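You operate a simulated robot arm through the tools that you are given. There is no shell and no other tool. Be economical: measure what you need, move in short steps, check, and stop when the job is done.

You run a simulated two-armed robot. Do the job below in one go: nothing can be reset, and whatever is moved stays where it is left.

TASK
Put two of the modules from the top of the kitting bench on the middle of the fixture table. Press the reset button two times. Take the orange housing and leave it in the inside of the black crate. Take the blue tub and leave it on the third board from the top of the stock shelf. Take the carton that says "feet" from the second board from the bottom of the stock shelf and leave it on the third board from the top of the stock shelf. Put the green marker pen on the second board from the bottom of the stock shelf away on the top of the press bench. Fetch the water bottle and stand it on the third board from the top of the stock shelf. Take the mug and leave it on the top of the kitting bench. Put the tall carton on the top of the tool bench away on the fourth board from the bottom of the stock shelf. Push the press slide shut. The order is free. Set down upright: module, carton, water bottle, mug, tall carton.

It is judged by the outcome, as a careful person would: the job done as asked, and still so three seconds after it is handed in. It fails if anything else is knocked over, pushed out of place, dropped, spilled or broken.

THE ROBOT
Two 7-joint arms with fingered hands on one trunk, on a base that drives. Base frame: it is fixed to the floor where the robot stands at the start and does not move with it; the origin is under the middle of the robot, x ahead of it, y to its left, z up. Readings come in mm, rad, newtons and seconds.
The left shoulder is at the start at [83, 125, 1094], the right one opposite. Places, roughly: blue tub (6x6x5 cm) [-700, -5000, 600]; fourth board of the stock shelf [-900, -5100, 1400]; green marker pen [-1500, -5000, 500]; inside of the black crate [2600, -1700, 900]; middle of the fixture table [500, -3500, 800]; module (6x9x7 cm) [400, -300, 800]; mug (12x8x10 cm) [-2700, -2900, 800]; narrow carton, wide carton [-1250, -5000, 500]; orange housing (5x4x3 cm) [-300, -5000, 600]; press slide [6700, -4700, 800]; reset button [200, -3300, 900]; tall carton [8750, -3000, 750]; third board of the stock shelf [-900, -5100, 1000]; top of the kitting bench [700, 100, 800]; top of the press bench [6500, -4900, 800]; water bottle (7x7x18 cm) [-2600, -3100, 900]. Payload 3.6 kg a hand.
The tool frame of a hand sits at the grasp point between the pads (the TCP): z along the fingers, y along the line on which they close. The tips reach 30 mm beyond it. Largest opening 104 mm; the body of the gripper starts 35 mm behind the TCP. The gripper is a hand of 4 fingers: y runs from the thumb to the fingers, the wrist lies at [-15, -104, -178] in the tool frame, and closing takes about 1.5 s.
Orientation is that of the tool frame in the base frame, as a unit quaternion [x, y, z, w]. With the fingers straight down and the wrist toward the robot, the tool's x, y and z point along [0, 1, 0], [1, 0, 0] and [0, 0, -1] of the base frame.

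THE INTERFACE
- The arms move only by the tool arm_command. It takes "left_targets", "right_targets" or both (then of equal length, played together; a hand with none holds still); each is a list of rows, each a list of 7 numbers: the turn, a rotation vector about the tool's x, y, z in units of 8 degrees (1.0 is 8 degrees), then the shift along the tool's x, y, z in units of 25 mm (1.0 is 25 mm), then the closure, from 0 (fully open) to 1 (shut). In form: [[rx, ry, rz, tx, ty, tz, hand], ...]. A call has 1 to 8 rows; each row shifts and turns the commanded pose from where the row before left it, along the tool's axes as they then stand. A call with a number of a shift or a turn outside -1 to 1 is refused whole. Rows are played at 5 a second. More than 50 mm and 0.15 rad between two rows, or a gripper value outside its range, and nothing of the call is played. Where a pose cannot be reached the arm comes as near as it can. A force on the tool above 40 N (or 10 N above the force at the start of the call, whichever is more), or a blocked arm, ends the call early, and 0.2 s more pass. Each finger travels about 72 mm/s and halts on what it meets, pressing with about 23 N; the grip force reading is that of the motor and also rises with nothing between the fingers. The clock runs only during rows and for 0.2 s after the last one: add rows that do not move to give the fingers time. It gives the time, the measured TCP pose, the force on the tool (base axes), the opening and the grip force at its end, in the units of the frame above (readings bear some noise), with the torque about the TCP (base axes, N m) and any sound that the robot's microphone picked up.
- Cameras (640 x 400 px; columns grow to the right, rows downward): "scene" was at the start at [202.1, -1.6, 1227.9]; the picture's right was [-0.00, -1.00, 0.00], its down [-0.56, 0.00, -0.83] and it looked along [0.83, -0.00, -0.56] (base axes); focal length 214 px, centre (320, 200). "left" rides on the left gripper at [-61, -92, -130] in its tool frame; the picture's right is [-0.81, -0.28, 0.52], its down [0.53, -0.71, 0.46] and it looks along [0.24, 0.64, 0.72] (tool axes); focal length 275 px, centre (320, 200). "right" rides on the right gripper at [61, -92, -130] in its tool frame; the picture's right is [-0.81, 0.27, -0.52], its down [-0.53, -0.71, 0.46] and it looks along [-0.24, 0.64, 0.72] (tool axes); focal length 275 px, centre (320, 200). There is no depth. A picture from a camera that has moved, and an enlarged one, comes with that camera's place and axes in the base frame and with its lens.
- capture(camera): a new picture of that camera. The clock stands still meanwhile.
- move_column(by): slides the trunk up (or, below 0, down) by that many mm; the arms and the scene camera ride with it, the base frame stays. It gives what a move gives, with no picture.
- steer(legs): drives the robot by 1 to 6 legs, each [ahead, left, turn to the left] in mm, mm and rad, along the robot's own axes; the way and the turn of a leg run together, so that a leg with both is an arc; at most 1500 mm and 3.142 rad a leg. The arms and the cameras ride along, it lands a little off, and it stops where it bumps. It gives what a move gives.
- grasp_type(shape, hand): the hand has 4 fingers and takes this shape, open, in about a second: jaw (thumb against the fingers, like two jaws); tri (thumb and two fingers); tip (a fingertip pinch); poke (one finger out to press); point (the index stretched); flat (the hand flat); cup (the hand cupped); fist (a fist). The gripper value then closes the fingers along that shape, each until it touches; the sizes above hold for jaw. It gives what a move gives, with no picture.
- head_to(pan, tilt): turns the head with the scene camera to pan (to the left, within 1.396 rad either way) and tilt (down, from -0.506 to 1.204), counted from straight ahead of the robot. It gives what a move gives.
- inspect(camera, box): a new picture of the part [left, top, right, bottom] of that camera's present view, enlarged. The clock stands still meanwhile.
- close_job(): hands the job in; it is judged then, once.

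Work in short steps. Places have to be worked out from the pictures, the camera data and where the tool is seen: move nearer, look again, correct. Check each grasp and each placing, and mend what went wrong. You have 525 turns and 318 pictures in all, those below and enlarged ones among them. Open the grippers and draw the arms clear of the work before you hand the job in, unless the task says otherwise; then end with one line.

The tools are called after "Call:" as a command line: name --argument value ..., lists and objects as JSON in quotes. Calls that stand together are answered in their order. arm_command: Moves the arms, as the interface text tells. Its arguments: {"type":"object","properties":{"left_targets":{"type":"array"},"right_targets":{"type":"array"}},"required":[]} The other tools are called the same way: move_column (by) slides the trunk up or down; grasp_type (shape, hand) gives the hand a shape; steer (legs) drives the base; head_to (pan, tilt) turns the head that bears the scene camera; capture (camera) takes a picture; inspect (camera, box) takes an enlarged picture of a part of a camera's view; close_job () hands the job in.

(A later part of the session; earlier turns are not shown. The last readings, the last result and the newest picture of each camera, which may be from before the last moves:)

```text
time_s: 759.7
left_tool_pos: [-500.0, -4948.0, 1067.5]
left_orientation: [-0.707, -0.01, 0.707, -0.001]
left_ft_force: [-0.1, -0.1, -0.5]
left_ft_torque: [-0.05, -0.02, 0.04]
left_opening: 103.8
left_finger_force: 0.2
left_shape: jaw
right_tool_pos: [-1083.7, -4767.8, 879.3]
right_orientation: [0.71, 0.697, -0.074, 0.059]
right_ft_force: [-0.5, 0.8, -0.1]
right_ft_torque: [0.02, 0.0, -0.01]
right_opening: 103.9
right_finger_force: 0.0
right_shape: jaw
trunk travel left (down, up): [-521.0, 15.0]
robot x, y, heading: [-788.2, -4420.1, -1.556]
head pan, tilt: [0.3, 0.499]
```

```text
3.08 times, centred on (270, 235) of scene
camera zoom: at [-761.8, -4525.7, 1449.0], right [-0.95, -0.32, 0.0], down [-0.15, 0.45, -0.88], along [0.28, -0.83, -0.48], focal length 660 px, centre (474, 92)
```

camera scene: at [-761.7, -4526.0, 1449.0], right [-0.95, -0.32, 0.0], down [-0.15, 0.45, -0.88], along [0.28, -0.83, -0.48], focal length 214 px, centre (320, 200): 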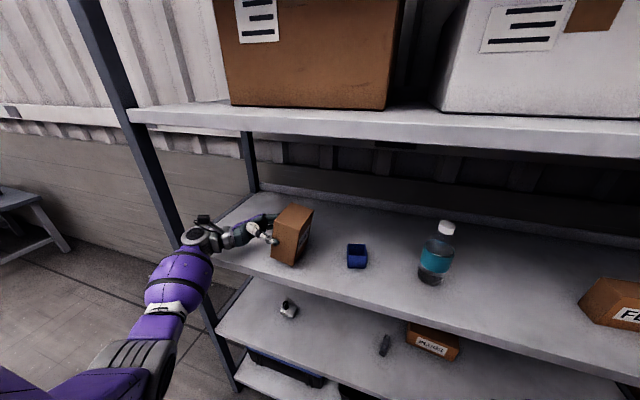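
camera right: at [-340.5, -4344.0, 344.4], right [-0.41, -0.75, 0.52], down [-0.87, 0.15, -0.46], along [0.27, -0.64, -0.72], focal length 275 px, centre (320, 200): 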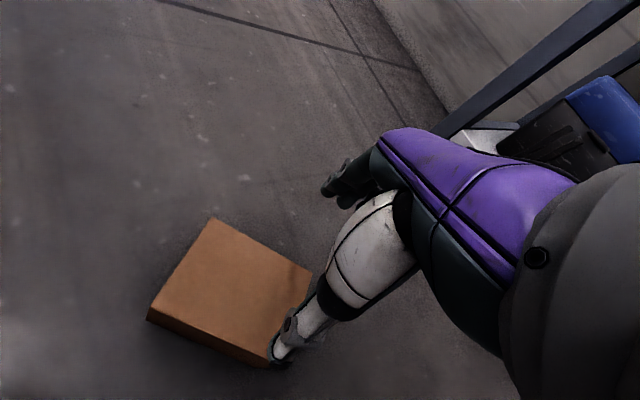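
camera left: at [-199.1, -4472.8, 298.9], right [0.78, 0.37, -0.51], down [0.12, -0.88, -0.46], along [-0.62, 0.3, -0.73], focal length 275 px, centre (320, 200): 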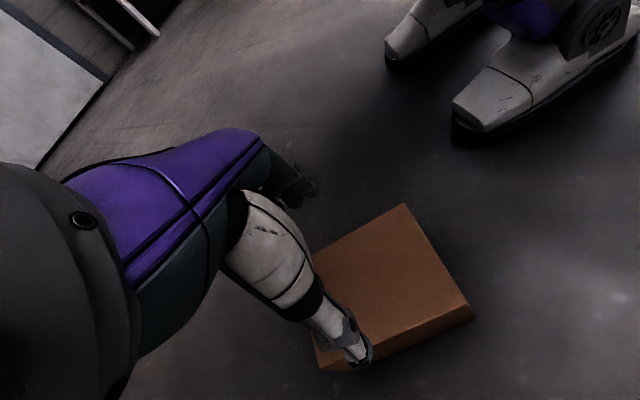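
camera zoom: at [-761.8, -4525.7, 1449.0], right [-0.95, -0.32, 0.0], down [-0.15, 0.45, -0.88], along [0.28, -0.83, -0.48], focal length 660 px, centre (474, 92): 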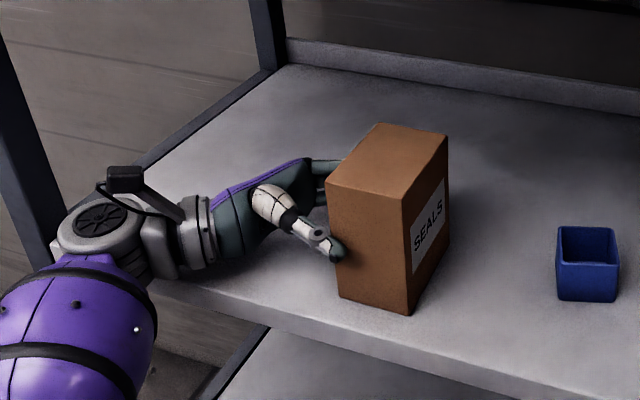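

The carton stands upright. I withdraw the hand slowly to the left along its pointing axis.

Call:
arm_command --left_targets '[[0, 0, 0, 0, 0, -0.3, 0], [0, 0, 0, 0, 0, -0.5, 0], [0, 0, 0, 0, 0, -0.6, 0], [0, 0, 0, 0, 0, -0.6, 0], [0, 0, 0, 0, 0, -0.6, 0]]'

Call:
inspect --camera "scene" --box '[180, 170, 360, 300]'

```text
time_s: 760.9
left_tool_pos: [-435.4, -4948.2, 1069.8]
left_orientation: [-0.706, -0.011, 0.708, -0.001]
left_ft_force: [0.4, -0.2, 0.6]
left_ft_torque: [-0.02, 0.01, 0.03]
left_opening: 103.9
left_finger_force: 0.0
left_shape: jaw
right_tool_pos: [-1082.9, -4768.1, 879.2]
right_orientation: [0.711, 0.697, -0.073, 0.058]
right_ft_force: [0.5, 1.1, -0.2]
right_ft_torque: [0.0, 0.02, -0.02]
right_opening: 104.1
right_finger_force: 0.0
right_shape: jaw
trunk travel left (down, up): [-521.0, 15.0]
robot x, y, heading: [-790.7, -4416.2, -1.55]
head pan, tilt: [0.3, 0.499]
```

```text
3.08 times, centred on (270, 235) of scene
camera zoom: at [-761.6, -4525.7, 1449.0], right [-0.95, -0.32, 0.0], down [-0.15, 0.45, -0.88], along [0.28, -0.83, -0.48], focal length 660 px, centre (474, 92)
```

zoom: 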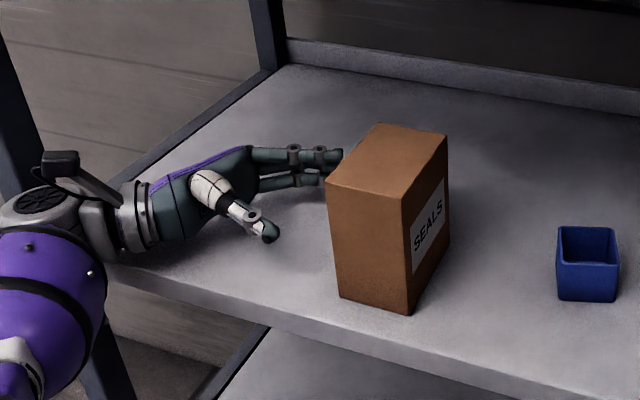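

Clear. I back out.

Call:
steer --legs '[[-330, 0, -0.02]]'

Call:
head_to --pan 0.2 --tilt 0.5

Call:
capture --camera "scene"

```text
time_s: 763.1
left_tool_pos: [-451.9, -4635.3, 1069.8]
left_orientation: [0.708, 0.0, -0.707, -0.009]
left_ft_force: [0.5, -0.4, -0.4]
left_ft_torque: [-0.04, -0.02, 0.0]
left_opening: 103.9
left_finger_force: 0.0
left_shape: jaw
right_tool_pos: [-1095.3, -4438.4, 880.0]
right_orientation: [0.72, 0.687, -0.075, 0.059]
right_ft_force: [0.3, -0.3, -1.0]
right_ft_torque: [0.0, -0.03, 0.0]
right_opening: 104.2
right_finger_force: 0.0
right_shape: jaw
trunk travel left (down, up): [-521.0, 15.0]
robot x, y, heading: [-796.6, -4096.9, -1.573]
head pan, tilt: [0.3, 0.499]
```

```text
time_s: 763.7
left_tool_pos: [-452.0, -4635.8, 1068.8]
left_orientation: [0.707, 0.0, -0.707, -0.008]
left_ft_force: [-0.8, 1.2, -1.1]
left_ft_torque: [0.0, -0.04, 0.01]
left_opening: 104.0
left_finger_force: 0.1
left_shape: jaw
right_tool_pos: [-1096.1, -4438.6, 878.6]
right_orientation: [0.72, 0.688, -0.075, 0.058]
right_ft_force: [0.2, 0.2, -0.4]
right_ft_torque: [0.0, -0.01, 0.01]
right_opening: 103.9
right_finger_force: 0.1
right_shape: jaw
trunk travel left (down, up): [-521.0, 15.0]
robot x, y, heading: [-793.8, -4095.0, -1.578]
head pan, tilt: [0.201, 0.499]
```

```text
69 pictures are left
camera scene: at [-776.0, -4206.8, 1449.0], right [-0.98, -0.19, 0.0], down [-0.09, 0.47, -0.88], along [0.17, -0.86, -0.48], focal length 214 px, centre (320, 200)
```

scene: 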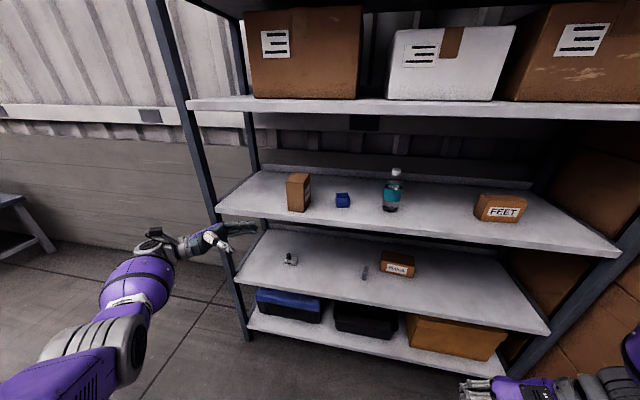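

The carton stands upright on board 3 beside the tub. Next I rotate the left hand to the front-grip posture (fingers forward, closing sideways).

Call:
arm_command --left_targets '[[0, 0, 1, 0, 0, 0, 0], [0, 0, 1, 0, 0, 0, 0], [0, 0, 1, 0, 0, 0, 0], [0, 0, 1, 0, 0, 0, 0], [0, 0, 1, 0, 0, 0, 0], [0, 0, 1, 0, 0, 0, 0], [0, 0, 1, 0, 0, 0, 0], [0, 0, 1, 0, 0, 0, 0]]'

Call:
arm_command --left_targets '[[0, 0, 1, 0, 0, 0, 0], [0, 0, 1, 0, 0, 0, 0], [0, 0, 1, 0, 0, 0, 0], [1, 0, 0.2, 0, 0, 0, 0], [1, 0, 0, 0, 0, 0, 0], [1, 0, 0, 0, 0, 0, 0], [1, 0, 0, 0, 0, 0, 0], [1, 0, 0, 0, 0, 0, 0]]'

Call:
arm_command --left_targets '[[1, 0, 0, 0, 0, 0, 0], [1, 0, 0, 0, 0, 0, 0], [1, 0, 0, 0, 0, 0, 0], [1, 0, 0, 0, 0, 0, 0], [1, 0, 0, 0, 0, 0, 0], [1, 0, 0, 0, 0, 0, 0], [0, 1, 0, 0, 0, 0, 0], [0, 1, 0, 0, 0, 0, 0]]'

Call:
arm_command --left_targets '[[0, 1, 0, 0, 0, 0, 0], [0, 1, 0, 0, 0, 0, 0], [0, 1, 0, 0, 0, 0, 0], [0, 1, 0, 0, 0, 0, 0], [0, 1, 0, 0, 0, 0, 0], [0, 0.5, 0, 0, 0, 0, 0]]'

Call:
capture --camera "scene"

```text
time_s: 765.5
left_tool_pos: [-476.0, -4562.0, 1099.5]
left_orientation: [-0.594, 0.379, 0.617, -0.35]
left_ft_force: [0.4, -0.1, -0.7]
left_ft_torque: [0.01, 0.0, -0.02]
left_opening: 104.0
left_finger_force: 0.1
left_shape: jaw
left hand out of reach, approached as far as the arm can: row 3, 4, 5, 6, 7, 8
right_tool_pos: [-1094.3, -4438.1, 878.3]
right_orientation: [0.72, 0.687, -0.074, 0.057]
right_ft_force: [0.4, 0.0, 1.1]
right_ft_torque: [0.01, 0.01, -0.01]
right_opening: 104.0
right_finger_force: 0.0
right_shape: jaw
trunk travel left (down, up): [-521.0, 15.0]
robot x, y, heading: [-794.6, -4098.9, -1.575]
head pan, tilt: [0.201, 0.499]
```

```text
time_s: 767.3
left_tool_pos: [-478.6, -4554.0, 1110.3]
left_orientation: [0.592, -0.449, -0.572, 0.347]
left_ft_force: [-0.1, -0.1, -1.0]
left_ft_torque: [0.01, 0.0, -0.04]
left_opening: 103.9
left_finger_force: 0.0
left_shape: jaw
left hand out of reach, approached as far as the arm can: row 1, 2, 3, 4, 5, 6, 7, 8
right_tool_pos: [-1094.0, -4438.0, 878.6]
right_orientation: [0.721, 0.687, -0.074, 0.058]
right_ft_force: [0.4, 0.0, 0.2]
right_ft_torque: [0.01, -0.01, 0.0]
right_opening: 103.9
right_finger_force: 0.2
right_shape: jaw
trunk travel left (down, up): [-521.0, 15.0]
robot x, y, heading: [-797.5, -4094.5, -1.579]
head pan, tilt: [0.201, 0.499]
```

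```text
time_s: 769.1
left_tool_pos: [-479.6, -4556.0, 1108.9]
left_orientation: [0.667, -0.396, -0.483, 0.407]
left_ft_force: [0.5, -0.2, 0.4]
left_ft_torque: [0.0, -0.03, -0.02]
left_opening: 103.9
left_finger_force: 0.1
left_shape: jaw
left hand out of reach, approached as far as the arm can: row 1, 2, 3, 4, 5, 6
right_tool_pos: [-1094.2, -4438.9, 878.7]
right_orientation: [0.72, 0.687, -0.075, 0.059]
right_ft_force: [0.2, 0.6, -0.5]
right_ft_torque: [0.02, 0.03, -0.01]
right_opening: 104.0
right_finger_force: 0.1
right_shape: jaw
trunk travel left (down, up): [-521.0, 15.0]
robot x, y, heading: [-794.4, -4097.0, -1.575]
head pan, tilt: [0.201, 0.499]
```

```text
time_s: 770.5
left_tool_pos: [-479.8, -4555.8, 1107.6]
left_orientation: [0.799, -0.215, -0.198, 0.526]
left_ft_force: [-1.1, -0.2, -0.3]
left_ft_torque: [-0.01, -0.01, 0.0]
left_opening: 104.0
left_finger_force: 0.0
left_shape: jaw
right_tool_pos: [-1094.1, -4437.2, 879.2]
right_orientation: [0.721, 0.687, -0.075, 0.058]
right_ft_force: [-0.2, -0.5, 0.6]
right_ft_torque: [-0.01, 0.03, 0.06]
right_opening: 103.8
right_finger_force: 0.0
right_shape: jaw
trunk travel left (down, up): [-521.0, 15.0]
robot x, y, heading: [-794.1, -4097.6, -1.574]
head pan, tilt: [0.201, 0.499]
```

```text
68 pictures are left
camera scene: at [-776.1, -4206.9, 1449.0], right [-0.98, -0.19, 0.0], down [-0.09, 0.47, -0.88], along [0.17, -0.86, -0.48], focal length 214 px, centre (320, 200)
```

scene: 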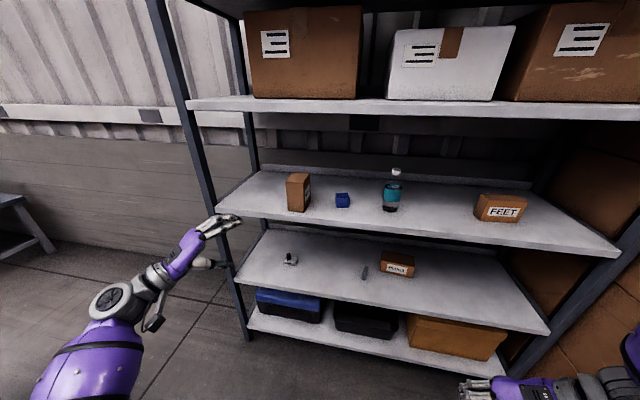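

The hand is off-axis after limits. I compute the remaining rotation (85° about (0.35,0.235,0.91) in tool axes) and apply it.

Call:
arm_command --left_targets '[[0.34, 0.23, 0.89, 0, 0, 0, 0], [0.34, 0.23, 0.89, 0, 0, 0, 0], [0.34, 0.23, 0.89, 0, 0, 0, 0], [0.34, 0.23, 0.89, 0, 0, 0, 0], [0.34, 0.23, 0.89, 0, 0, 0, 0], [0.34, 0.23, 0.89, 0, 0, 0, 0], [0.34, 0.23, 0.89, 0, 0, 0, 0], [0.34, 0.23, 0.89, 0, 0, 0, 0]]'

Call:
arm_command --left_targets '[[0.34, 0.23, 0.89, 0, 0, 0, 0], [0.34, 0.23, 0.89, 0, 0, 0, 0], [0.3, 0.2, 0.78, 0, 0, 0, 0]]'

```text
time_s: 772.3
left_tool_pos: [-479.4, -4555.6, 1109.3]
left_orientation: [0.698, -0.534, 0.216, 0.424]
left_ft_force: [0.4, -0.4, -0.8]
left_ft_torque: [0.0, -0.03, -0.01]
left_opening: 104.0
left_finger_force: 0.1
left_shape: jaw
right_tool_pos: [-1094.3, -4436.8, 879.7]
right_orientation: [0.72, 0.687, -0.074, 0.059]
right_ft_force: [0.5, 0.1, 0.7]
right_ft_torque: [-0.01, 0.03, -0.01]
right_opening: 103.8
right_finger_force: 0.1
right_shape: jaw
trunk travel left (down, up): [-521.0, 15.0]
robot x, y, heading: [-794.5, -4096.4, -1.572]
head pan, tilt: [0.201, 0.499]
```

```text
time_s: 773.1
left_tool_pos: [-479.9, -4556.7, 1108.2]
left_orientation: [-0.61, 0.613, -0.355, -0.356]
left_ft_force: [0.3, 0.5, 1.1]
left_ft_torque: [-0.01, -0.02, -0.01]
left_opening: 104.1
left_finger_force: 0.0
left_shape: jaw
right_tool_pos: [-1094.4, -4437.1, 878.8]
right_orientation: [0.72, 0.687, -0.074, 0.058]
right_ft_force: [-0.3, -0.5, -0.2]
right_ft_torque: [-0.01, -0.01, 0.0]
right_opening: 103.7
right_finger_force: 0.0
right_shape: jaw
trunk travel left (down, up): [-521.0, 15.0]
robot x, y, heading: [-797.3, -4099.8, -1.577]
head pan, tilt: [0.201, 0.499]
```

Orientation is right now. I flatten the pitch a little, move the hand toward the body's midline, and shift the base left.

Call:
arm_command --left_targets '[[0, 0.31, 0, 0, 0.95, 0, 0], [0, 0.31, 0, 0, 0.95, 0, 0], [0, 0.31, 0, 0, 0.95, 0, 0], [0, 0.31, 0, 0, 0.95, 0, 0], [0, 0.31, 0, 0, 0.95, 0.3, 0], [0, 0.31, 0, 0, 0.95, 0.5, 0], [0, 0.31, 0, 0, 0.95, 0.5, 0], [0, 0.31, 0, 0, 0.95, 0.5, 0]]'

Call:
steer --legs '[[0, 130, 0]]'

Call:
head_to --pan 0.2 --tilt 0.5

Call:
capture --camera "scene"

```text
time_s: 774.9
left_tool_pos: [-670.1, -4599.4, 1096.5]
left_orientation: [-0.541, 0.543, -0.454, -0.455]
left_ft_force: [0.0, 0.3, -0.5]
left_ft_torque: [0.0, 0.0, -0.04]
left_opening: 104.2
left_finger_force: 0.1
left_shape: jaw
right_tool_pos: [-1095.2, -4439.8, 878.6]
right_orientation: [0.72, 0.688, -0.074, 0.058]
right_ft_force: [0.4, -0.6, -0.1]
right_ft_torque: [0.0, -0.03, 0.01]
right_opening: 103.9
right_finger_force: 0.1
right_shape: jaw
trunk travel left (down, up): [-521.0, 15.0]
robot x, y, heading: [-792.0, -4093.5, -1.58]
head pan, tilt: [0.201, 0.499]
```

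```text
time_s: 776.2
left_tool_pos: [-538.0, -4600.4, 1096.5]
left_orientation: [-0.54, 0.543, -0.454, -0.456]
left_ft_force: [0.0, 0.4, 0.7]
left_ft_torque: [-0.03, -0.02, -0.01]
left_opening: 103.9
left_finger_force: 0.0
left_shape: jaw
right_tool_pos: [-964.1, -4438.7, 878.9]
right_orientation: [0.721, 0.687, -0.074, 0.057]
right_ft_force: [0.8, -0.7, 1.2]
right_ft_torque: [-0.02, -0.02, 0.04]
right_opening: 104.0
right_finger_force: 0.0
right_shape: jaw
trunk travel left (down, up): [-521.0, 15.0]
robot x, y, heading: [-663.0, -4095.5, -1.573]
head pan, tilt: [0.201, 0.499]
```

```text
time_s: 776.8
left_tool_pos: [-538.8, -4600.9, 1096.3]
left_orientation: [-0.541, 0.542, -0.454, -0.456]
left_ft_force: [0.6, -0.5, 0.6]
left_ft_torque: [0.02, -0.02, -0.03]
left_opening: 104.0
left_finger_force: 0.0
left_shape: jaw
right_tool_pos: [-962.9, -4439.2, 879.5]
right_orientation: [0.72, 0.687, -0.075, 0.057]
right_ft_force: [0.3, 0.2, 0.6]
right_ft_torque: [-0.01, 0.02, -0.04]
right_opening: 103.9
right_finger_force: 0.0
right_shape: jaw
trunk travel left (down, up): [-521.0, 15.0]
robot x, y, heading: [-661.7, -4097.3, -1.576]
head pan, tilt: [0.201, 0.499]
```

```text
67 pictures are left
camera scene: at [-643.9, -4207.7, 1449.0], right [-0.98, -0.19, 0.0], down [-0.09, 0.47, -0.88], along [0.17, -0.86, -0.48], focal length 214 px, centre (320, 200)
```

scene: 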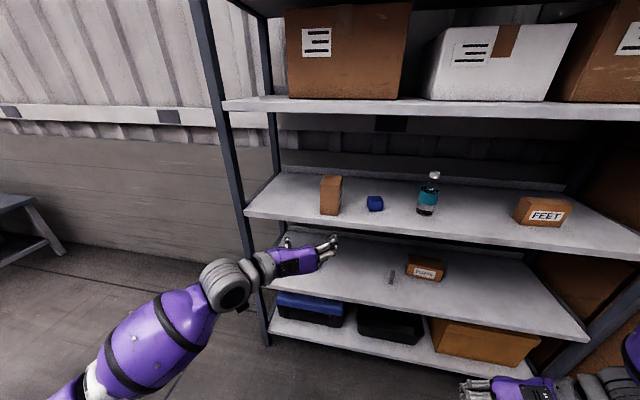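

The carton centre is x≈-542, front face y≈-4903. I align laterally and in height, and drive in to a pre-grasp.

Call:
arm_command --left_targets '[[0, 0, 0, -0.5, 0.12, 0, 0], [0, 0, 0, -0.5, 0, 0, 0]]'

Call:
steer --legs '[[225, 0, 0]]'

Call:
inspect --camera "scene" --box '[240, 160, 400, 290]'

Call:
capture --camera "left"

```text
time_s: 777.4
left_tool_pos: [-541.8, -4593.8, 1071.3]
left_orientation: [-0.54, 0.543, -0.455, -0.456]
left_ft_force: [0.2, 0.1, -1.2]
left_ft_torque: [-0.01, 0.02, -0.01]
left_opening: 103.9
left_finger_force: 0.0
left_shape: jaw
right_tool_pos: [-962.7, -4439.7, 879.5]
right_orientation: [0.72, 0.688, -0.075, 0.057]
right_ft_force: [-0.6, 0.9, 0.2]
right_ft_torque: [-0.01, -0.03, 0.01]
right_opening: 103.7
right_finger_force: 0.0
right_shape: jaw
trunk travel left (down, up): [-521.0, 15.0]
robot x, y, heading: [-664.4, -4098.0, -1.578]
head pan, tilt: [0.201, 0.499]
```

```text
time_s: 779.1
left_tool_pos: [-544.7, -4816.4, 1071.5]
left_orientation: [-0.539, 0.543, -0.453, -0.457]
left_ft_force: [0.0, 0.1, -0.2]
left_ft_torque: [0.0, -0.01, -0.01]
left_opening: 103.8
left_finger_force: 0.1
left_shape: jaw
right_tool_pos: [-966.5, -4659.8, 880.2]
right_orientation: [0.721, 0.686, -0.074, 0.057]
right_ft_force: [0.5, -0.5, -0.3]
right_ft_torque: [-0.02, 0.01, -0.02]
right_opening: 103.9
right_finger_force: 0.0
right_shape: jaw
trunk travel left (down, up): [-521.0, 15.0]
robot x, y, heading: [-665.2, -4319.1, -1.582]
head pan, tilt: [0.201, 0.499]
```

```text
3.08 times, centred on (320, 225) of scene
camera zoom: at [-646.4, -4430.4, 1449.0], right [-0.98, -0.19, 0.0], down [-0.09, 0.47, -0.88], along [0.17, -0.86, -0.48], focal length 660 px, centre (320, 123)
```

zoom: 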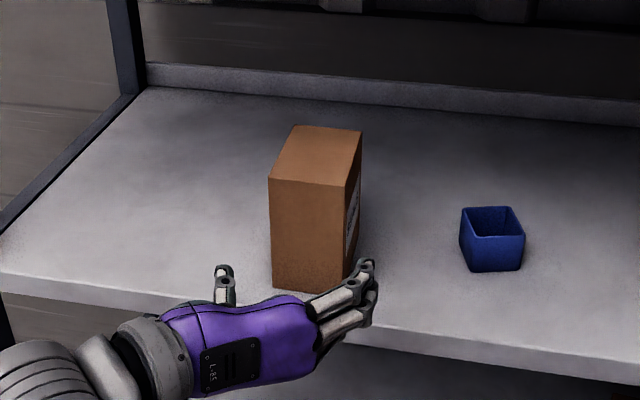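

```text
65 pictures are left
camera left: at [-452.9, -4678.2, 1032.9], right [0.27, -0.37, -0.89], down [0.71, -0.54, 0.45], along [-0.65, -0.75, 0.11], focal length 275 px, centre (320, 200)
```

left: 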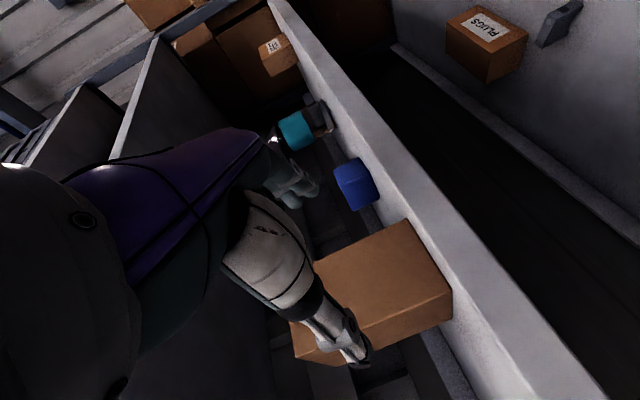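

Aligned within a few millimetres; the carton is yawed about 8°. I match the yaw, advance, and close.

Call:
arm_command --left_targets '[[0.53, 0, 0, 0, -0.1, 0.3, 0], [0.53, 0, 0, 0, -0.1, 0.5, 0], [0, 0, 0, 0, 0, 0.8, 0], [0, 0, 0, 0, 0, 0.8, 0], [0, 0, 0, 0, 0, 0.8, 0], [0, 0, 0, 0, 0, 0.8, 0]]'

Call:
inspect --camera "scene" --box '[240, 160, 400, 290]'

```text
time_s: 780.5
left_tool_pos: [-527.2, -4915.9, 1055.4]
left_orientation: [0.572, -0.508, 0.492, 0.416]
left_ft_force: [-0.5, 0.0, 0.5]
left_ft_torque: [-0.02, -0.03, -0.03]
left_opening: 103.7
left_finger_force: 0.1
left_shape: jaw
right_tool_pos: [-966.4, -4660.4, 880.2]
right_orientation: [0.721, 0.687, -0.074, 0.056]
right_ft_force: [-0.1, 0.3, 0.5]
right_ft_torque: [0.01, 0.02, 0.0]
right_opening: 103.9
right_finger_force: 0.1
right_shape: jaw
trunk travel left (down, up): [-521.0, 15.0]
robot x, y, heading: [-665.3, -4322.5, -1.581]
head pan, tilt: [0.201, 0.499]
```

```text
3.08 times, centred on (320, 225) of scene
camera zoom: at [-646.5, -4430.5, 1449.0], right [-0.98, -0.19, 0.0], down [-0.09, 0.47, -0.88], along [0.17, -0.86, -0.48], focal length 660 px, centre (320, 123)
```

zoom: 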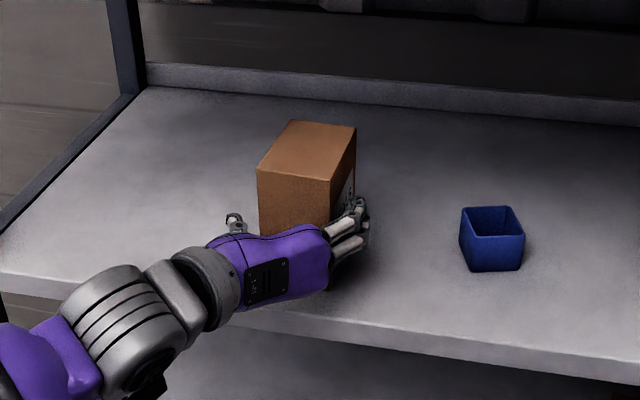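

Call:
arm_command --left_targets '[[0, 0, 0, 0, 0, 0, 0.5], [0, 0, 0, 0, 0, 0, 1], [0, 0, 0, 0, 0, 0, 1], [0, 0, 0, 0, 0, 0, 1], [0, 0, 0, 0, 0, 0, 1], [0, 0, 0, 0, 0, 0, 1], [0, 0, 0, 0, 0, 0, 1]]'

Call:
inspect --camera "scene" --box '[240, 160, 400, 290]'

```text
time_s: 782.1
left_tool_pos: [-527.4, -4915.6, 1055.2]
left_orientation: [0.572, -0.508, 0.493, 0.414]
left_ft_force: [0.4, 0.2, -0.3]
left_ft_torque: [0.03, -0.06, 0.0]
left_opening: 67.4
left_finger_force: 23.3
left_shape: jaw
right_tool_pos: [-966.9, -4660.4, 879.0]
right_orientation: [0.722, 0.686, -0.074, 0.057]
right_ft_force: [-0.1, -0.1, -0.1]
right_ft_torque: [-0.02, 0.0, 0.0]
right_opening: 103.9
right_finger_force: 0.0
right_shape: jaw
trunk travel left (down, up): [-521.0, 15.0]
robot x, y, heading: [-662.2, -4319.5, -1.579]
head pan, tilt: [0.201, 0.499]
```

```text
3.08 times, centred on (320, 225) of scene
camera zoom: at [-646.3, -4430.1, 1449.0], right [-0.98, -0.19, 0.0], down [-0.09, 0.47, -0.88], along [0.17, -0.86, -0.48], focal length 660 px, centre (320, 123)
```

zoom: 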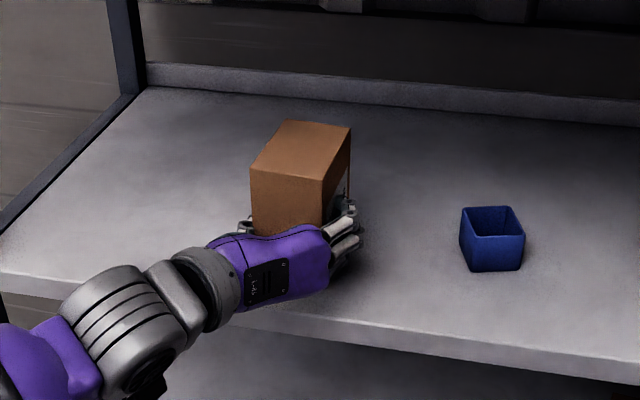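

Gripped. I lift slightly and back out of the shelf.

Call:
arm_command --left_targets '[[0, 0, 0, 0.3, 0, 0, 1], [0, 0, 0, 0.6, 0, 0, 1], [0, 0, 0, 0.6, 0, 0, 1]]'

Call:
steer --legs '[[-300, 0, 0]]'

Call:
capture --camera "scene"

```text
time_s: 782.9
left_tool_pos: [-528.4, -4920.9, 1090.7]
left_orientation: [0.572, -0.509, 0.492, 0.415]
left_ft_force: [-0.1, 0.1, -2.6]
left_ft_torque: [0.08, 0.02, 0.02]
left_opening: 67.1
left_finger_force: 23.4
left_shape: jaw
right_tool_pos: [-966.2, -4660.2, 878.7]
right_orientation: [0.721, 0.686, -0.074, 0.058]
right_ft_force: [-0.4, 0.3, 0.8]
right_ft_torque: [0.02, 0.02, 0.01]
right_opening: 103.8
right_finger_force: 0.0
right_shape: jaw
trunk travel left (down, up): [-521.0, 15.0]
robot x, y, heading: [-665.8, -4321.3, -1.58]
head pan, tilt: [0.201, 0.499]
```

```text
time_s: 785.0
left_tool_pos: [-526.2, -4622.4, 1090.9]
left_orientation: [0.572, -0.508, 0.493, 0.415]
left_ft_force: [0.7, 0.0, -2.9]
left_ft_torque: [0.11, 0.02, -0.01]
left_opening: 67.0
left_finger_force: 22.7
left_shape: jaw
right_tool_pos: [-963.6, -4362.5, 879.3]
right_orientation: [0.722, 0.686, -0.075, 0.058]
right_ft_force: [-0.1, -0.2, -1.0]
right_ft_torque: [0.01, -0.03, 0.02]
right_opening: 103.9
right_finger_force: 0.0
right_shape: jaw
trunk travel left (down, up): [-521.0, 15.0]
robot x, y, heading: [-662.4, -4025.1, -1.58]
head pan, tilt: [0.201, 0.499]
```

```text
62 pictures are left
camera scene: at [-643.7, -4130.7, 1449.0], right [-0.98, -0.19, 0.0], down [-0.09, 0.47, -0.88], along [0.17, -0.86, -0.48], focal length 214 px, centre (320, 200)
```

scene: 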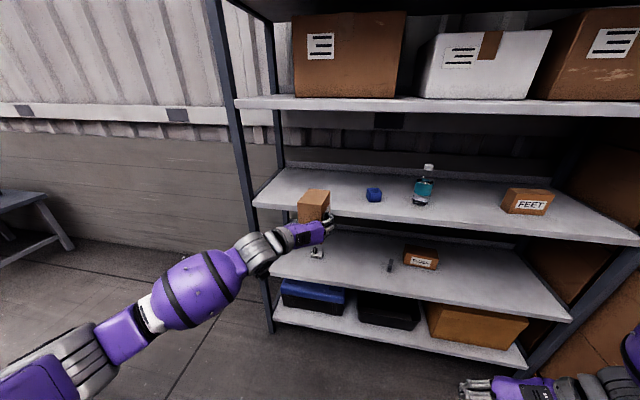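

I raise the carton straight up with the arm to board-4 height.

Call:
arm_command --left_targets '[[0, 0, 0, 0.98, 0, -0.17, 1], [0, 0, 0, 0.98, 0, -0.17, 1], [0, 0, 0, 0.98, 0, -0.17, 1], [0, 0, 0, 0.98, 0, -0.17, 1], [0, 0, 0, 0.98, 0, -0.17, 1], [0, 0, 0, 0.98, 0, -0.17, 1], [0, 0, 0, 0.98, 0, -0.17, 1], [0, 0, 0, 0.98, 0, -0.17, 1]]'

Call:
arm_command --left_targets '[[0, 0, 0, 0.98, 0, -0.17, 1], [0, 0, 0, 0.98, 0, -0.17, 1], [0, 0, 0, 0.98, 0, -0.17, 1], [0, 0, 0, 0.98, 0, -0.17, 1], [0, 0, 0, 0.98, 0, -0.17, 1], [0, 0, 0, 0.98, 0, -0.17, 1], [0, 0, 0, 0.98, 0, -0.17, 1], [0, 0, 0, 0.98, 0, -0.17, 1]]'

Call:
head_to --pan 0.25 --tilt 0.15

Call:
capture --camera "scene"

```text
time_s: 786.8
left_tool_pos: [-532.7, -4623.1, 1290.5]
left_orientation: [0.571, -0.508, 0.493, 0.416]
left_ft_force: [-1.2, -0.1, -2.0]
left_ft_torque: [0.09, 0.02, -0.04]
left_opening: 67.0
left_finger_force: 23.5
left_shape: jaw
right_tool_pos: [-964.3, -4361.3, 879.9]
right_orientation: [0.722, 0.686, -0.074, 0.058]
right_ft_force: [0.1, -0.1, 0.2]
right_ft_torque: [0.01, -0.02, 0.0]
right_opening: 103.9
right_finger_force: 0.1
right_shape: jaw
trunk travel left (down, up): [-521.0, 15.0]
robot x, y, heading: [-660.5, -4020.3, -1.581]
head pan, tilt: [0.201, 0.499]
```

```text
time_s: 788.6
left_tool_pos: [-537.6, -4628.7, 1488.0]
left_orientation: [0.571, -0.508, 0.493, 0.414]
left_ft_force: [0.4, -1.0, -2.8]
left_ft_torque: [0.11, -0.03, -0.01]
left_opening: 67.0
left_finger_force: 23.6
left_shape: jaw
right_tool_pos: [-963.8, -4360.9, 878.5]
right_orientation: [0.722, 0.686, -0.074, 0.057]
right_ft_force: [-0.7, 0.9, 0.0]
right_ft_torque: [-0.02, -0.03, 0.0]
right_opening: 103.9
right_finger_force: 0.0
right_shape: jaw
trunk travel left (down, up): [-521.0, 15.0]
robot x, y, heading: [-661.5, -4021.0, -1.58]
head pan, tilt: [0.201, 0.499]
```

```text
time_s: 789.4
left_tool_pos: [-536.6, -4627.8, 1486.7]
left_orientation: [0.571, -0.509, 0.492, 0.415]
left_ft_force: [-0.4, 0.5, -3.1]
left_ft_torque: [0.09, 0.04, -0.01]
left_opening: 67.2
left_finger_force: 22.7
left_shape: jaw
right_tool_pos: [-963.6, -4360.8, 879.4]
right_orientation: [0.721, 0.687, -0.074, 0.057]
right_ft_force: [-0.2, 0.1, -0.4]
right_ft_torque: [-0.02, 0.03, 0.01]
right_opening: 103.8
right_finger_force: 0.1
right_shape: jaw
trunk travel left (down, up): [-521.0, 15.0]
robot x, y, heading: [-661.9, -4019.0, -1.578]
head pan, tilt: [0.25, 0.15]
```

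```text
61 pictures are left
camera scene: at [-638.9, -4131.8, 1481.3], right [-0.97, -0.24, 0.0], down [-0.04, 0.15, -0.99], along [0.24, -0.96, -0.15], focal length 214 px, centre (320, 200)
```

scene: 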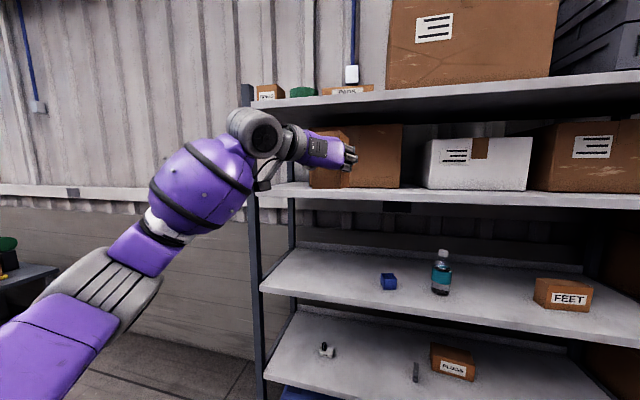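

The bottom is about 28 mm above board 4. I straighten the yaw, strafe to align with the left gap (x≈-285), and look.

Call:
arm_command --left_targets '[[-0.53, 0, 0, 0, 0, 0, 1], [-0.53, 0, 0, 0, 0, 0, 1]]'

Call:
steer --legs '[[0, 250, 0.008]]'

Call:
capture --camera "scene"

Call:
capture --camera "left"

```text
time_s: 790.0
left_tool_pos: [-535.4, -4625.1, 1487.2]
left_orientation: [-0.539, 0.544, -0.454, -0.456]
left_ft_force: [-0.1, 1.0, -2.4]
left_ft_torque: [0.08, -0.01, -0.01]
left_opening: 67.2
left_finger_force: 22.9
left_shape: jaw
right_tool_pos: [-964.4, -4361.0, 879.5]
right_orientation: [0.721, 0.686, -0.075, 0.058]
right_ft_force: [0.0, -0.4, -0.2]
right_ft_torque: [-0.03, 0.0, 0.01]
right_opening: 103.9
right_finger_force: 0.0
right_shape: jaw
trunk travel left (down, up): [-521.0, 15.0]
robot x, y, heading: [-659.8, -4020.8, -1.584]
head pan, tilt: [0.25, 0.15]
```

```text
time_s: 791.8
left_tool_pos: [-292.2, -4626.7, 1488.2]
left_orientation: [-0.539, 0.544, -0.453, -0.457]
left_ft_force: [0.4, 0.2, -2.1]
left_ft_torque: [0.1, -0.01, 0.02]
left_opening: 67.3
left_finger_force: 22.9
left_shape: jaw
right_tool_pos: [-718.5, -4362.9, 879.5]
right_orientation: [0.723, 0.685, -0.074, 0.057]
right_ft_force: [0.1, 0.3, 0.2]
right_ft_torque: [-0.02, -0.05, 0.0]
right_opening: 103.9
right_finger_force: 0.1
right_shape: jaw
trunk travel left (down, up): [-521.0, 15.0]
robot x, y, heading: [-417.0, -4022.6, -1.582]
head pan, tilt: [0.25, 0.15]
```

```text
60 pictures are left
camera scene: at [-393.3, -4134.2, 1481.4], right [-0.97, -0.24, 0.0], down [-0.04, 0.15, -0.99], along [0.23, -0.96, -0.15], focal length 214 px, centre (320, 200)
```

scene: 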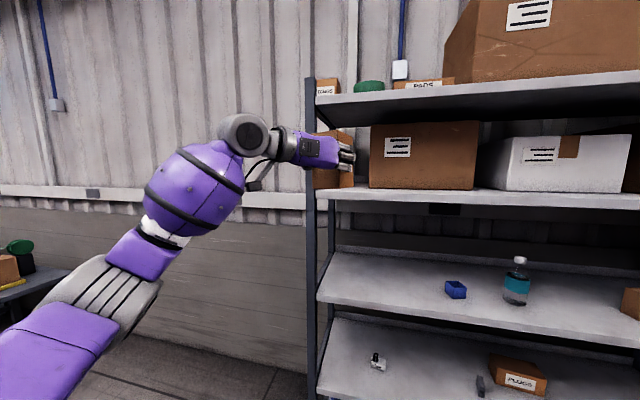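

```text
59 pictures are left
camera left: at [-199.3, -4489.3, 1449.6], right [0.27, -0.37, -0.89], down [0.71, -0.55, 0.45], along [-0.65, -0.75, 0.11], focal length 275 px, centre (320, 200)
```

left: 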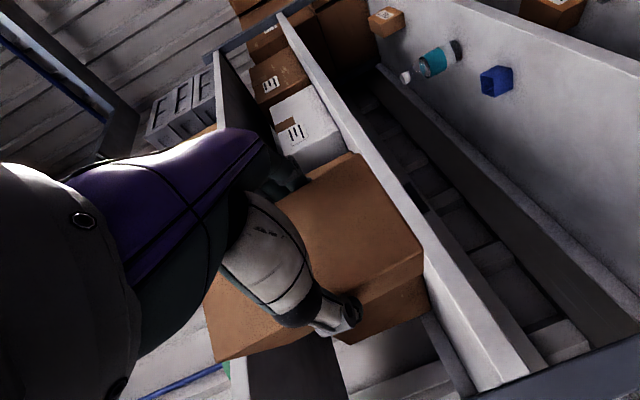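

The gap is x -388 to -213, so I centre at x≈-300 and advance 190 mm.

Call:
arm_command --left_targets '[[0, 0, 0, 0, 0.3, 0, 1]]'

Call:
steer --legs '[[190, 0, 0.008]]'

Call:
head_to --pan 0.15 --tilt 0.1

Call:
capture --camera "scene"

Call:
capture --camera "left"

```text
time_s: 792.2
left_tool_pos: [-298.9, -4628.6, 1487.4]
left_orientation: [-0.538, 0.545, -0.453, -0.456]
left_ft_force: [-0.4, -0.1, -3.1]
left_ft_torque: [0.11, -0.03, 0.0]
left_opening: 67.0
left_finger_force: 23.2
left_shape: jaw
right_tool_pos: [-719.9, -4363.3, 878.9]
right_orientation: [0.723, 0.684, -0.074, 0.056]
right_ft_force: [-0.1, 0.2, -0.2]
right_ft_torque: [0.01, -0.03, 0.01]
right_opening: 103.8
right_finger_force: 0.1
right_shape: jaw
trunk travel left (down, up): [-521.0, 15.0]
robot x, y, heading: [-413.2, -4025.7, -1.578]
head pan, tilt: [0.25, 0.15]
```

```text
time_s: 793.8
left_tool_pos: [-291.5, -4814.0, 1487.2]
left_orientation: [0.542, -0.54, 0.456, 0.454]
left_ft_force: [0.4, -0.1, -2.3]
left_ft_torque: [0.07, 0.01, -0.01]
left_opening: 66.9
left_finger_force: 22.9
left_shape: jaw
right_tool_pos: [-716.4, -4555.4, 879.8]
right_orientation: [0.718, 0.69, -0.074, 0.058]
right_ft_force: [-0.2, -0.2, -0.1]
right_ft_torque: [0.03, -0.02, -0.03]
right_opening: 104.0
right_finger_force: 0.0
right_shape: jaw
trunk travel left (down, up): [-521.0, 15.0]
robot x, y, heading: [-416.7, -4211.2, -1.572]
head pan, tilt: [0.25, 0.15]
```

```text
time_s: 794.4
left_tool_pos: [-290.3, -4814.8, 1486.3]
left_orientation: [0.542, -0.541, 0.456, 0.454]
left_ft_force: [0.3, -0.4, -1.9]
left_ft_torque: [0.11, 0.01, -0.02]
left_opening: 66.9
left_finger_force: 22.4
left_shape: jaw
right_tool_pos: [-715.3, -4555.9, 878.6]
right_orientation: [0.718, 0.69, -0.074, 0.058]
right_ft_force: [0.1, 0.3, 0.0]
right_ft_torque: [-0.04, 0.04, 0.03]
right_opening: 104.2
right_finger_force: 0.1
right_shape: jaw
trunk travel left (down, up): [-521.0, 15.0]
robot x, y, heading: [-418.2, -4207.4, -1.571]
head pan, tilt: [0.15, 0.099]
```

```text
58 pictures are left
camera scene: at [-401.6, -4323.6, 1486.0], right [-0.99, -0.15, 0.0], down [-0.02, 0.1, -0.99], along [0.15, -0.98, -0.1], focal length 214 px, centre (320, 200)
```

scene: 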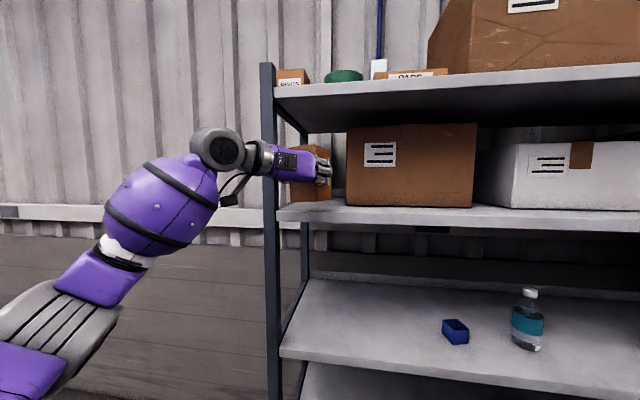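

```text
57 pictures are left
camera left: at [-201.0, -4675.3, 1448.8], right [0.28, -0.37, -0.89], down [0.72, -0.54, 0.45], along [-0.64, -0.76, 0.11], focal length 275 px, centre (320, 200)
```

left: 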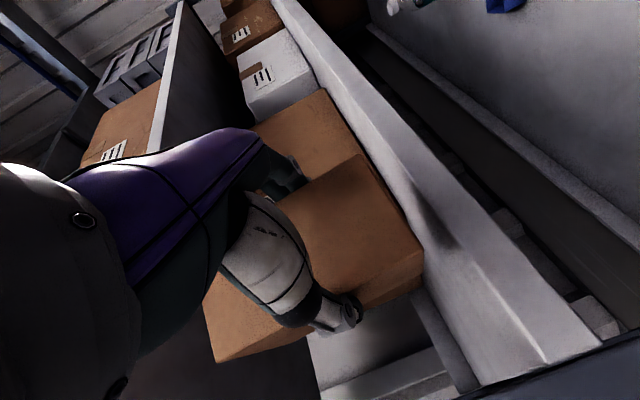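

Aligned in the gap. I advance 85 mm more.

Call:
steer --legs '[[85, 0, 0]]'

Call:
capture --camera "scene"

Call:
capture --camera "left"

```text
time_s: 795.5
left_tool_pos: [-292.4, -4897.6, 1487.4]
left_orientation: [0.542, -0.541, 0.455, 0.455]
left_ft_force: [-0.4, -0.6, -2.6]
left_ft_torque: [0.09, 0.01, 0.02]
left_opening: 67.2
left_finger_force: 23.2
left_shape: jaw
right_tool_pos: [-715.9, -4638.1, 878.2]
right_orientation: [0.719, 0.689, -0.074, 0.057]
right_ft_force: [-1.3, -0.4, -1.2]
right_ft_torque: [0.03, -0.04, 0.01]
right_opening: 103.9
right_finger_force: 0.1
right_shape: jaw
trunk travel left (down, up): [-521.0, 15.0]
robot x, y, heading: [-418.3, -4292.8, -1.573]
head pan, tilt: [0.15, 0.099]
```

```text
56 pictures are left
camera scene: at [-401.9, -4406.7, 1486.1], right [-0.99, -0.15, 0.0], down [-0.01, 0.1, -1.0], along [0.15, -0.98, -0.1], focal length 214 px, centre (320, 200)
```

scene: 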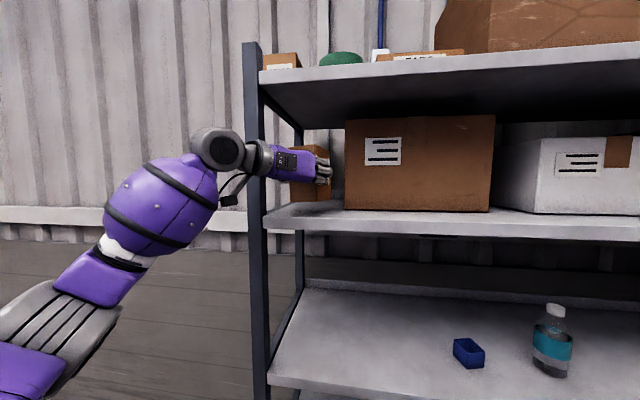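

```text
55 pictures are left
camera left: at [-202.4, -4758.8, 1449.3], right [0.28, -0.37, -0.89], down [0.71, -0.54, 0.45], along [-0.64, -0.76, 0.12], focal length 275 px, centre (320, 200)
```

left: 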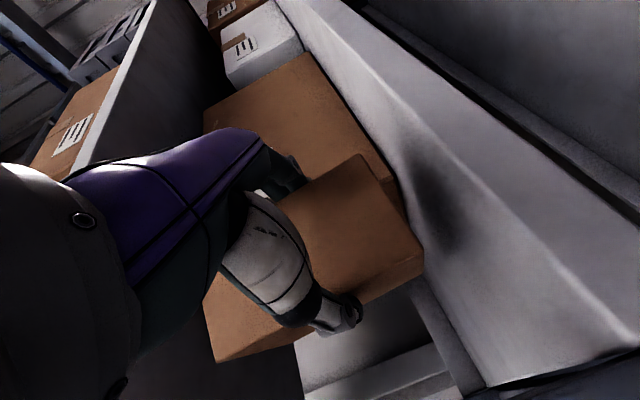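

I go 30 mm deeper, then lower slowly.

Call:
steer --legs '[[30, 0, 0]]'

Call:
arm_command --left_targets '[[0, 0, 0, -0.4, 0, 0.07, 1], [0, 0, 0, -0.3, 0, 0.05, 1], [0, 0, 0, -0.2, 0, 0.03, 1], [0, 0, 0, -0.15, 0, 0.02, 1]]'

```text
time_s: 796.3
left_tool_pos: [-292.8, -4924.1, 1490.0]
left_orientation: [0.541, -0.54, 0.457, 0.456]
left_ft_force: [0.1, -0.4, -1.9]
left_ft_torque: [0.1, 0.0, 0.0]
left_opening: 67.1
left_finger_force: 22.9
left_shape: jaw
right_tool_pos: [-716.3, -4664.7, 880.9]
right_orientation: [0.719, 0.688, -0.075, 0.059]
right_ft_force: [-0.3, 0.2, 0.7]
right_ft_torque: [0.0, -0.01, -0.03]
right_opening: 103.9
right_finger_force: 0.0
right_shape: jaw
trunk travel left (down, up): [-521.0, 15.0]
robot x, y, heading: [-416.7, -4325.1, -1.566]
head pan, tilt: [0.15, 0.099]
```

```text
time_s: 797.3
left_tool_pos: [-292.7, -4924.4, 1461.3]
left_orientation: [0.542, -0.54, 0.456, 0.455]
left_ft_force: [0.7, 0.6, -1.8]
left_ft_torque: [0.09, 0.01, 0.0]
left_opening: 67.2
left_finger_force: 23.2
left_shape: jaw
right_tool_pos: [-715.7, -4666.6, 878.2]
right_orientation: [0.719, 0.689, -0.073, 0.057]
right_ft_force: [-0.1, -0.1, 0.0]
right_ft_torque: [0.03, 0.04, 0.02]
right_opening: 104.1
right_finger_force: 0.0
right_shape: jaw
trunk travel left (down, up): [-521.0, 15.0]
robot x, y, heading: [-416.8, -4321.1, -1.572]
head pan, tilt: [0.15, 0.099]
```

Call:
arm_command --left_targets '[[0, 0, 0, -0.12, 0, 0.02, 1], [0, 0, 0, -0.12, 0, 0.02, 1]]'

Call:
arm_command --left_targets '[[0, 0, 0, -0.12, 0, 0.02, 1], [0, 0, 0, -0.12, 0, 0.02, 1]]'

```text
time_s: 797.9
left_tool_pos: [-293.5, -4924.5, 1457.6]
left_orientation: [-0.54, 0.541, -0.455, -0.456]
left_ft_force: [-0.8, 0.2, 1.4]
left_ft_torque: [-0.05, -0.03, -0.04]
left_opening: 67.2
left_finger_force: 23.8
left_shape: jaw
right_tool_pos: [-716.9, -4665.5, 878.7]
right_orientation: [0.719, 0.688, -0.074, 0.058]
right_ft_force: [-0.6, 0.7, 0.9]
right_ft_torque: [0.01, -0.01, -0.05]
right_opening: 104.1
right_finger_force: 0.1
right_shape: jaw
trunk travel left (down, up): [-521.0, 15.0]
robot x, y, heading: [-419.1, -4322.9, -1.573]
head pan, tilt: [0.15, 0.099]
```

```text
time_s: 798.5
left_tool_pos: [-293.1, -4925.5, 1453.1]
left_orientation: [0.539, -0.539, 0.457, 0.458]
left_ft_force: [-3.5, -2.9, 13.9]
left_ft_torque: [-0.27, 0.12, -0.11]
left_opening: 67.0
left_finger_force: 23.0
left_shape: jaw
right_tool_pos: [-717.0, -4665.4, 879.9]
right_orientation: [0.72, 0.688, -0.075, 0.058]
right_ft_force: [0.0, 0.0, -0.4]
right_ft_torque: [0.01, -0.01, 0.0]
right_opening: 103.9
right_finger_force: 0.1
right_shape: jaw
trunk travel left (down, up): [-521.0, 15.0]
robot x, y, heading: [-418.7, -4326.9, -1.574]
head pan, tilt: [0.15, 0.099]
```

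Contact on board 4. I ease slightly, open slowly, and check.

Call:
arm_command --left_targets '[[0, 0, 0, 0.06, 0, 0, 1], [0, 0, 0, 0, 0, 0, 0.75], [0, 0, 0, 0, 0, 0, 0.5], [0, 0, 0, 0, 0, 0, 0.25], [0, 0, 0, 0, 0, 0, 0], [0, 0, 0, 0, 0, 0, 0], [0, 0, 0, 0, 0, 0, 0]]'

Call:
capture --camera "left"

Call:
inspect --camera "scene" --box '[230, 110, 390, 230]'

```text
time_s: 800.1
left_tool_pos: [-292.9, -4926.0, 1450.0]
left_orientation: [-0.541, 0.542, -0.456, -0.454]
left_ft_force: [-0.1, 0.1, -0.3]
left_ft_torque: [0.02, 0.0, -0.02]
left_opening: 103.4
left_finger_force: 0.0
left_shape: jaw
right_tool_pos: [-715.7, -4665.0, 878.4]
right_orientation: [0.72, 0.688, -0.074, 0.057]
right_ft_force: [1.0, -0.4, -0.3]
right_ft_torque: [-0.01, -0.01, 0.0]
right_opening: 103.9
right_finger_force: 0.0
right_shape: jaw
trunk travel left (down, up): [-521.0, 15.0]
robot x, y, heading: [-419.2, -4324.0, -1.575]
head pan, tilt: [0.15, 0.099]
```

```text
54 pictures are left
camera left: at [-202.7, -4786.4, 1411.3], right [0.28, -0.37, -0.89], down [0.71, -0.54, 0.45], along [-0.64, -0.76, 0.11], focal length 275 px, centre (320, 200)
```

left: 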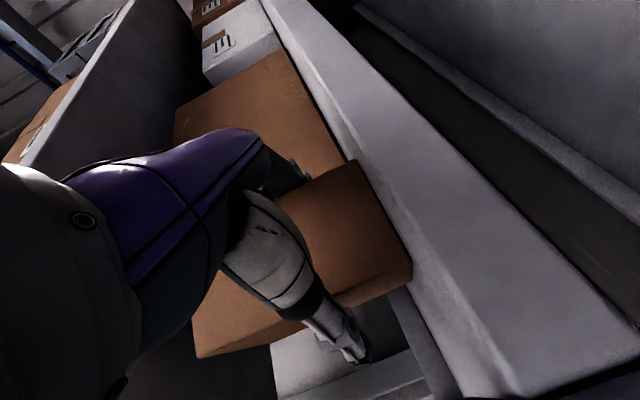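

```text
3.33 times, centred on (310, 170) of scene
camera zoom: at [-401.8, -4435.5, 1486.0], right [-0.99, -0.15, 0.0], down [-0.01, 0.1, -0.99], along [0.15, -0.98, -0.1], focal length 715 px, centre (353, 300)
```

zoom: 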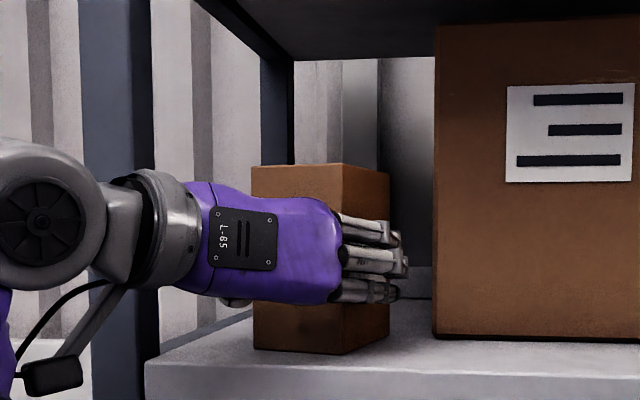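

The carton stands upright on board 4. I withdraw slowly straight back.

Call:
arm_command --left_targets '[[0, 0, 0, 0, 0, -0.2, 0], [0, 0, 0, 0, 0, -0.4, 0], [0, 0, 0, 0, 0, -0.5, 0], [0, 0, 0, 0, 0, -0.5, 0], [0, 0, 0, 0, 0, -0.5, 0]]'

Call:
inspect --camera "scene" --box '[230, 110, 390, 230]'

```text
time_s: 801.3
left_tool_pos: [-294.2, -4873.3, 1460.0]
left_orientation: [0.541, -0.541, 0.456, 0.455]
left_ft_force: [-0.3, -0.1, 0.2]
left_ft_torque: [0.02, -0.01, -0.01]
left_opening: 103.6
left_finger_force: 0.1
left_shape: jaw
right_tool_pos: [-715.5, -4666.2, 878.8]
right_orientation: [0.719, 0.689, -0.074, 0.057]
right_ft_force: [0.6, -0.4, -0.8]
right_ft_torque: [0.0, 0.01, -0.01]
right_opening: 103.9
right_finger_force: 0.0
right_shape: jaw
trunk travel left (down, up): [-521.0, 15.0]
robot x, y, heading: [-417.5, -4324.4, -1.568]
head pan, tilt: [0.15, 0.099]
```

```text
3.33 times, centred on (310, 170) of scene
camera zoom: at [-401.8, -4434.8, 1486.1], right [-0.99, -0.15, 0.0], down [-0.01, 0.1, -1.0], along [0.15, -0.98, -0.1], focal length 715 px, centre (353, 300)
```

zoom: 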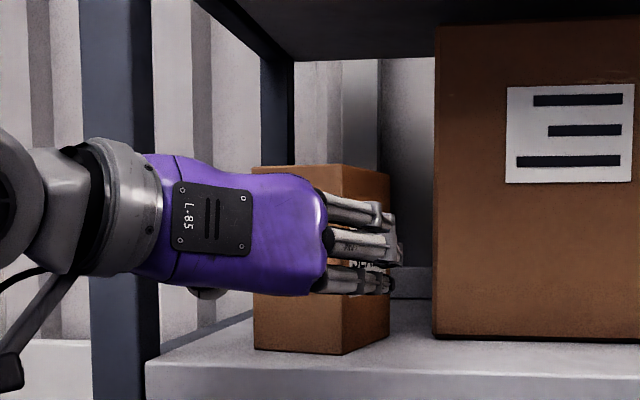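

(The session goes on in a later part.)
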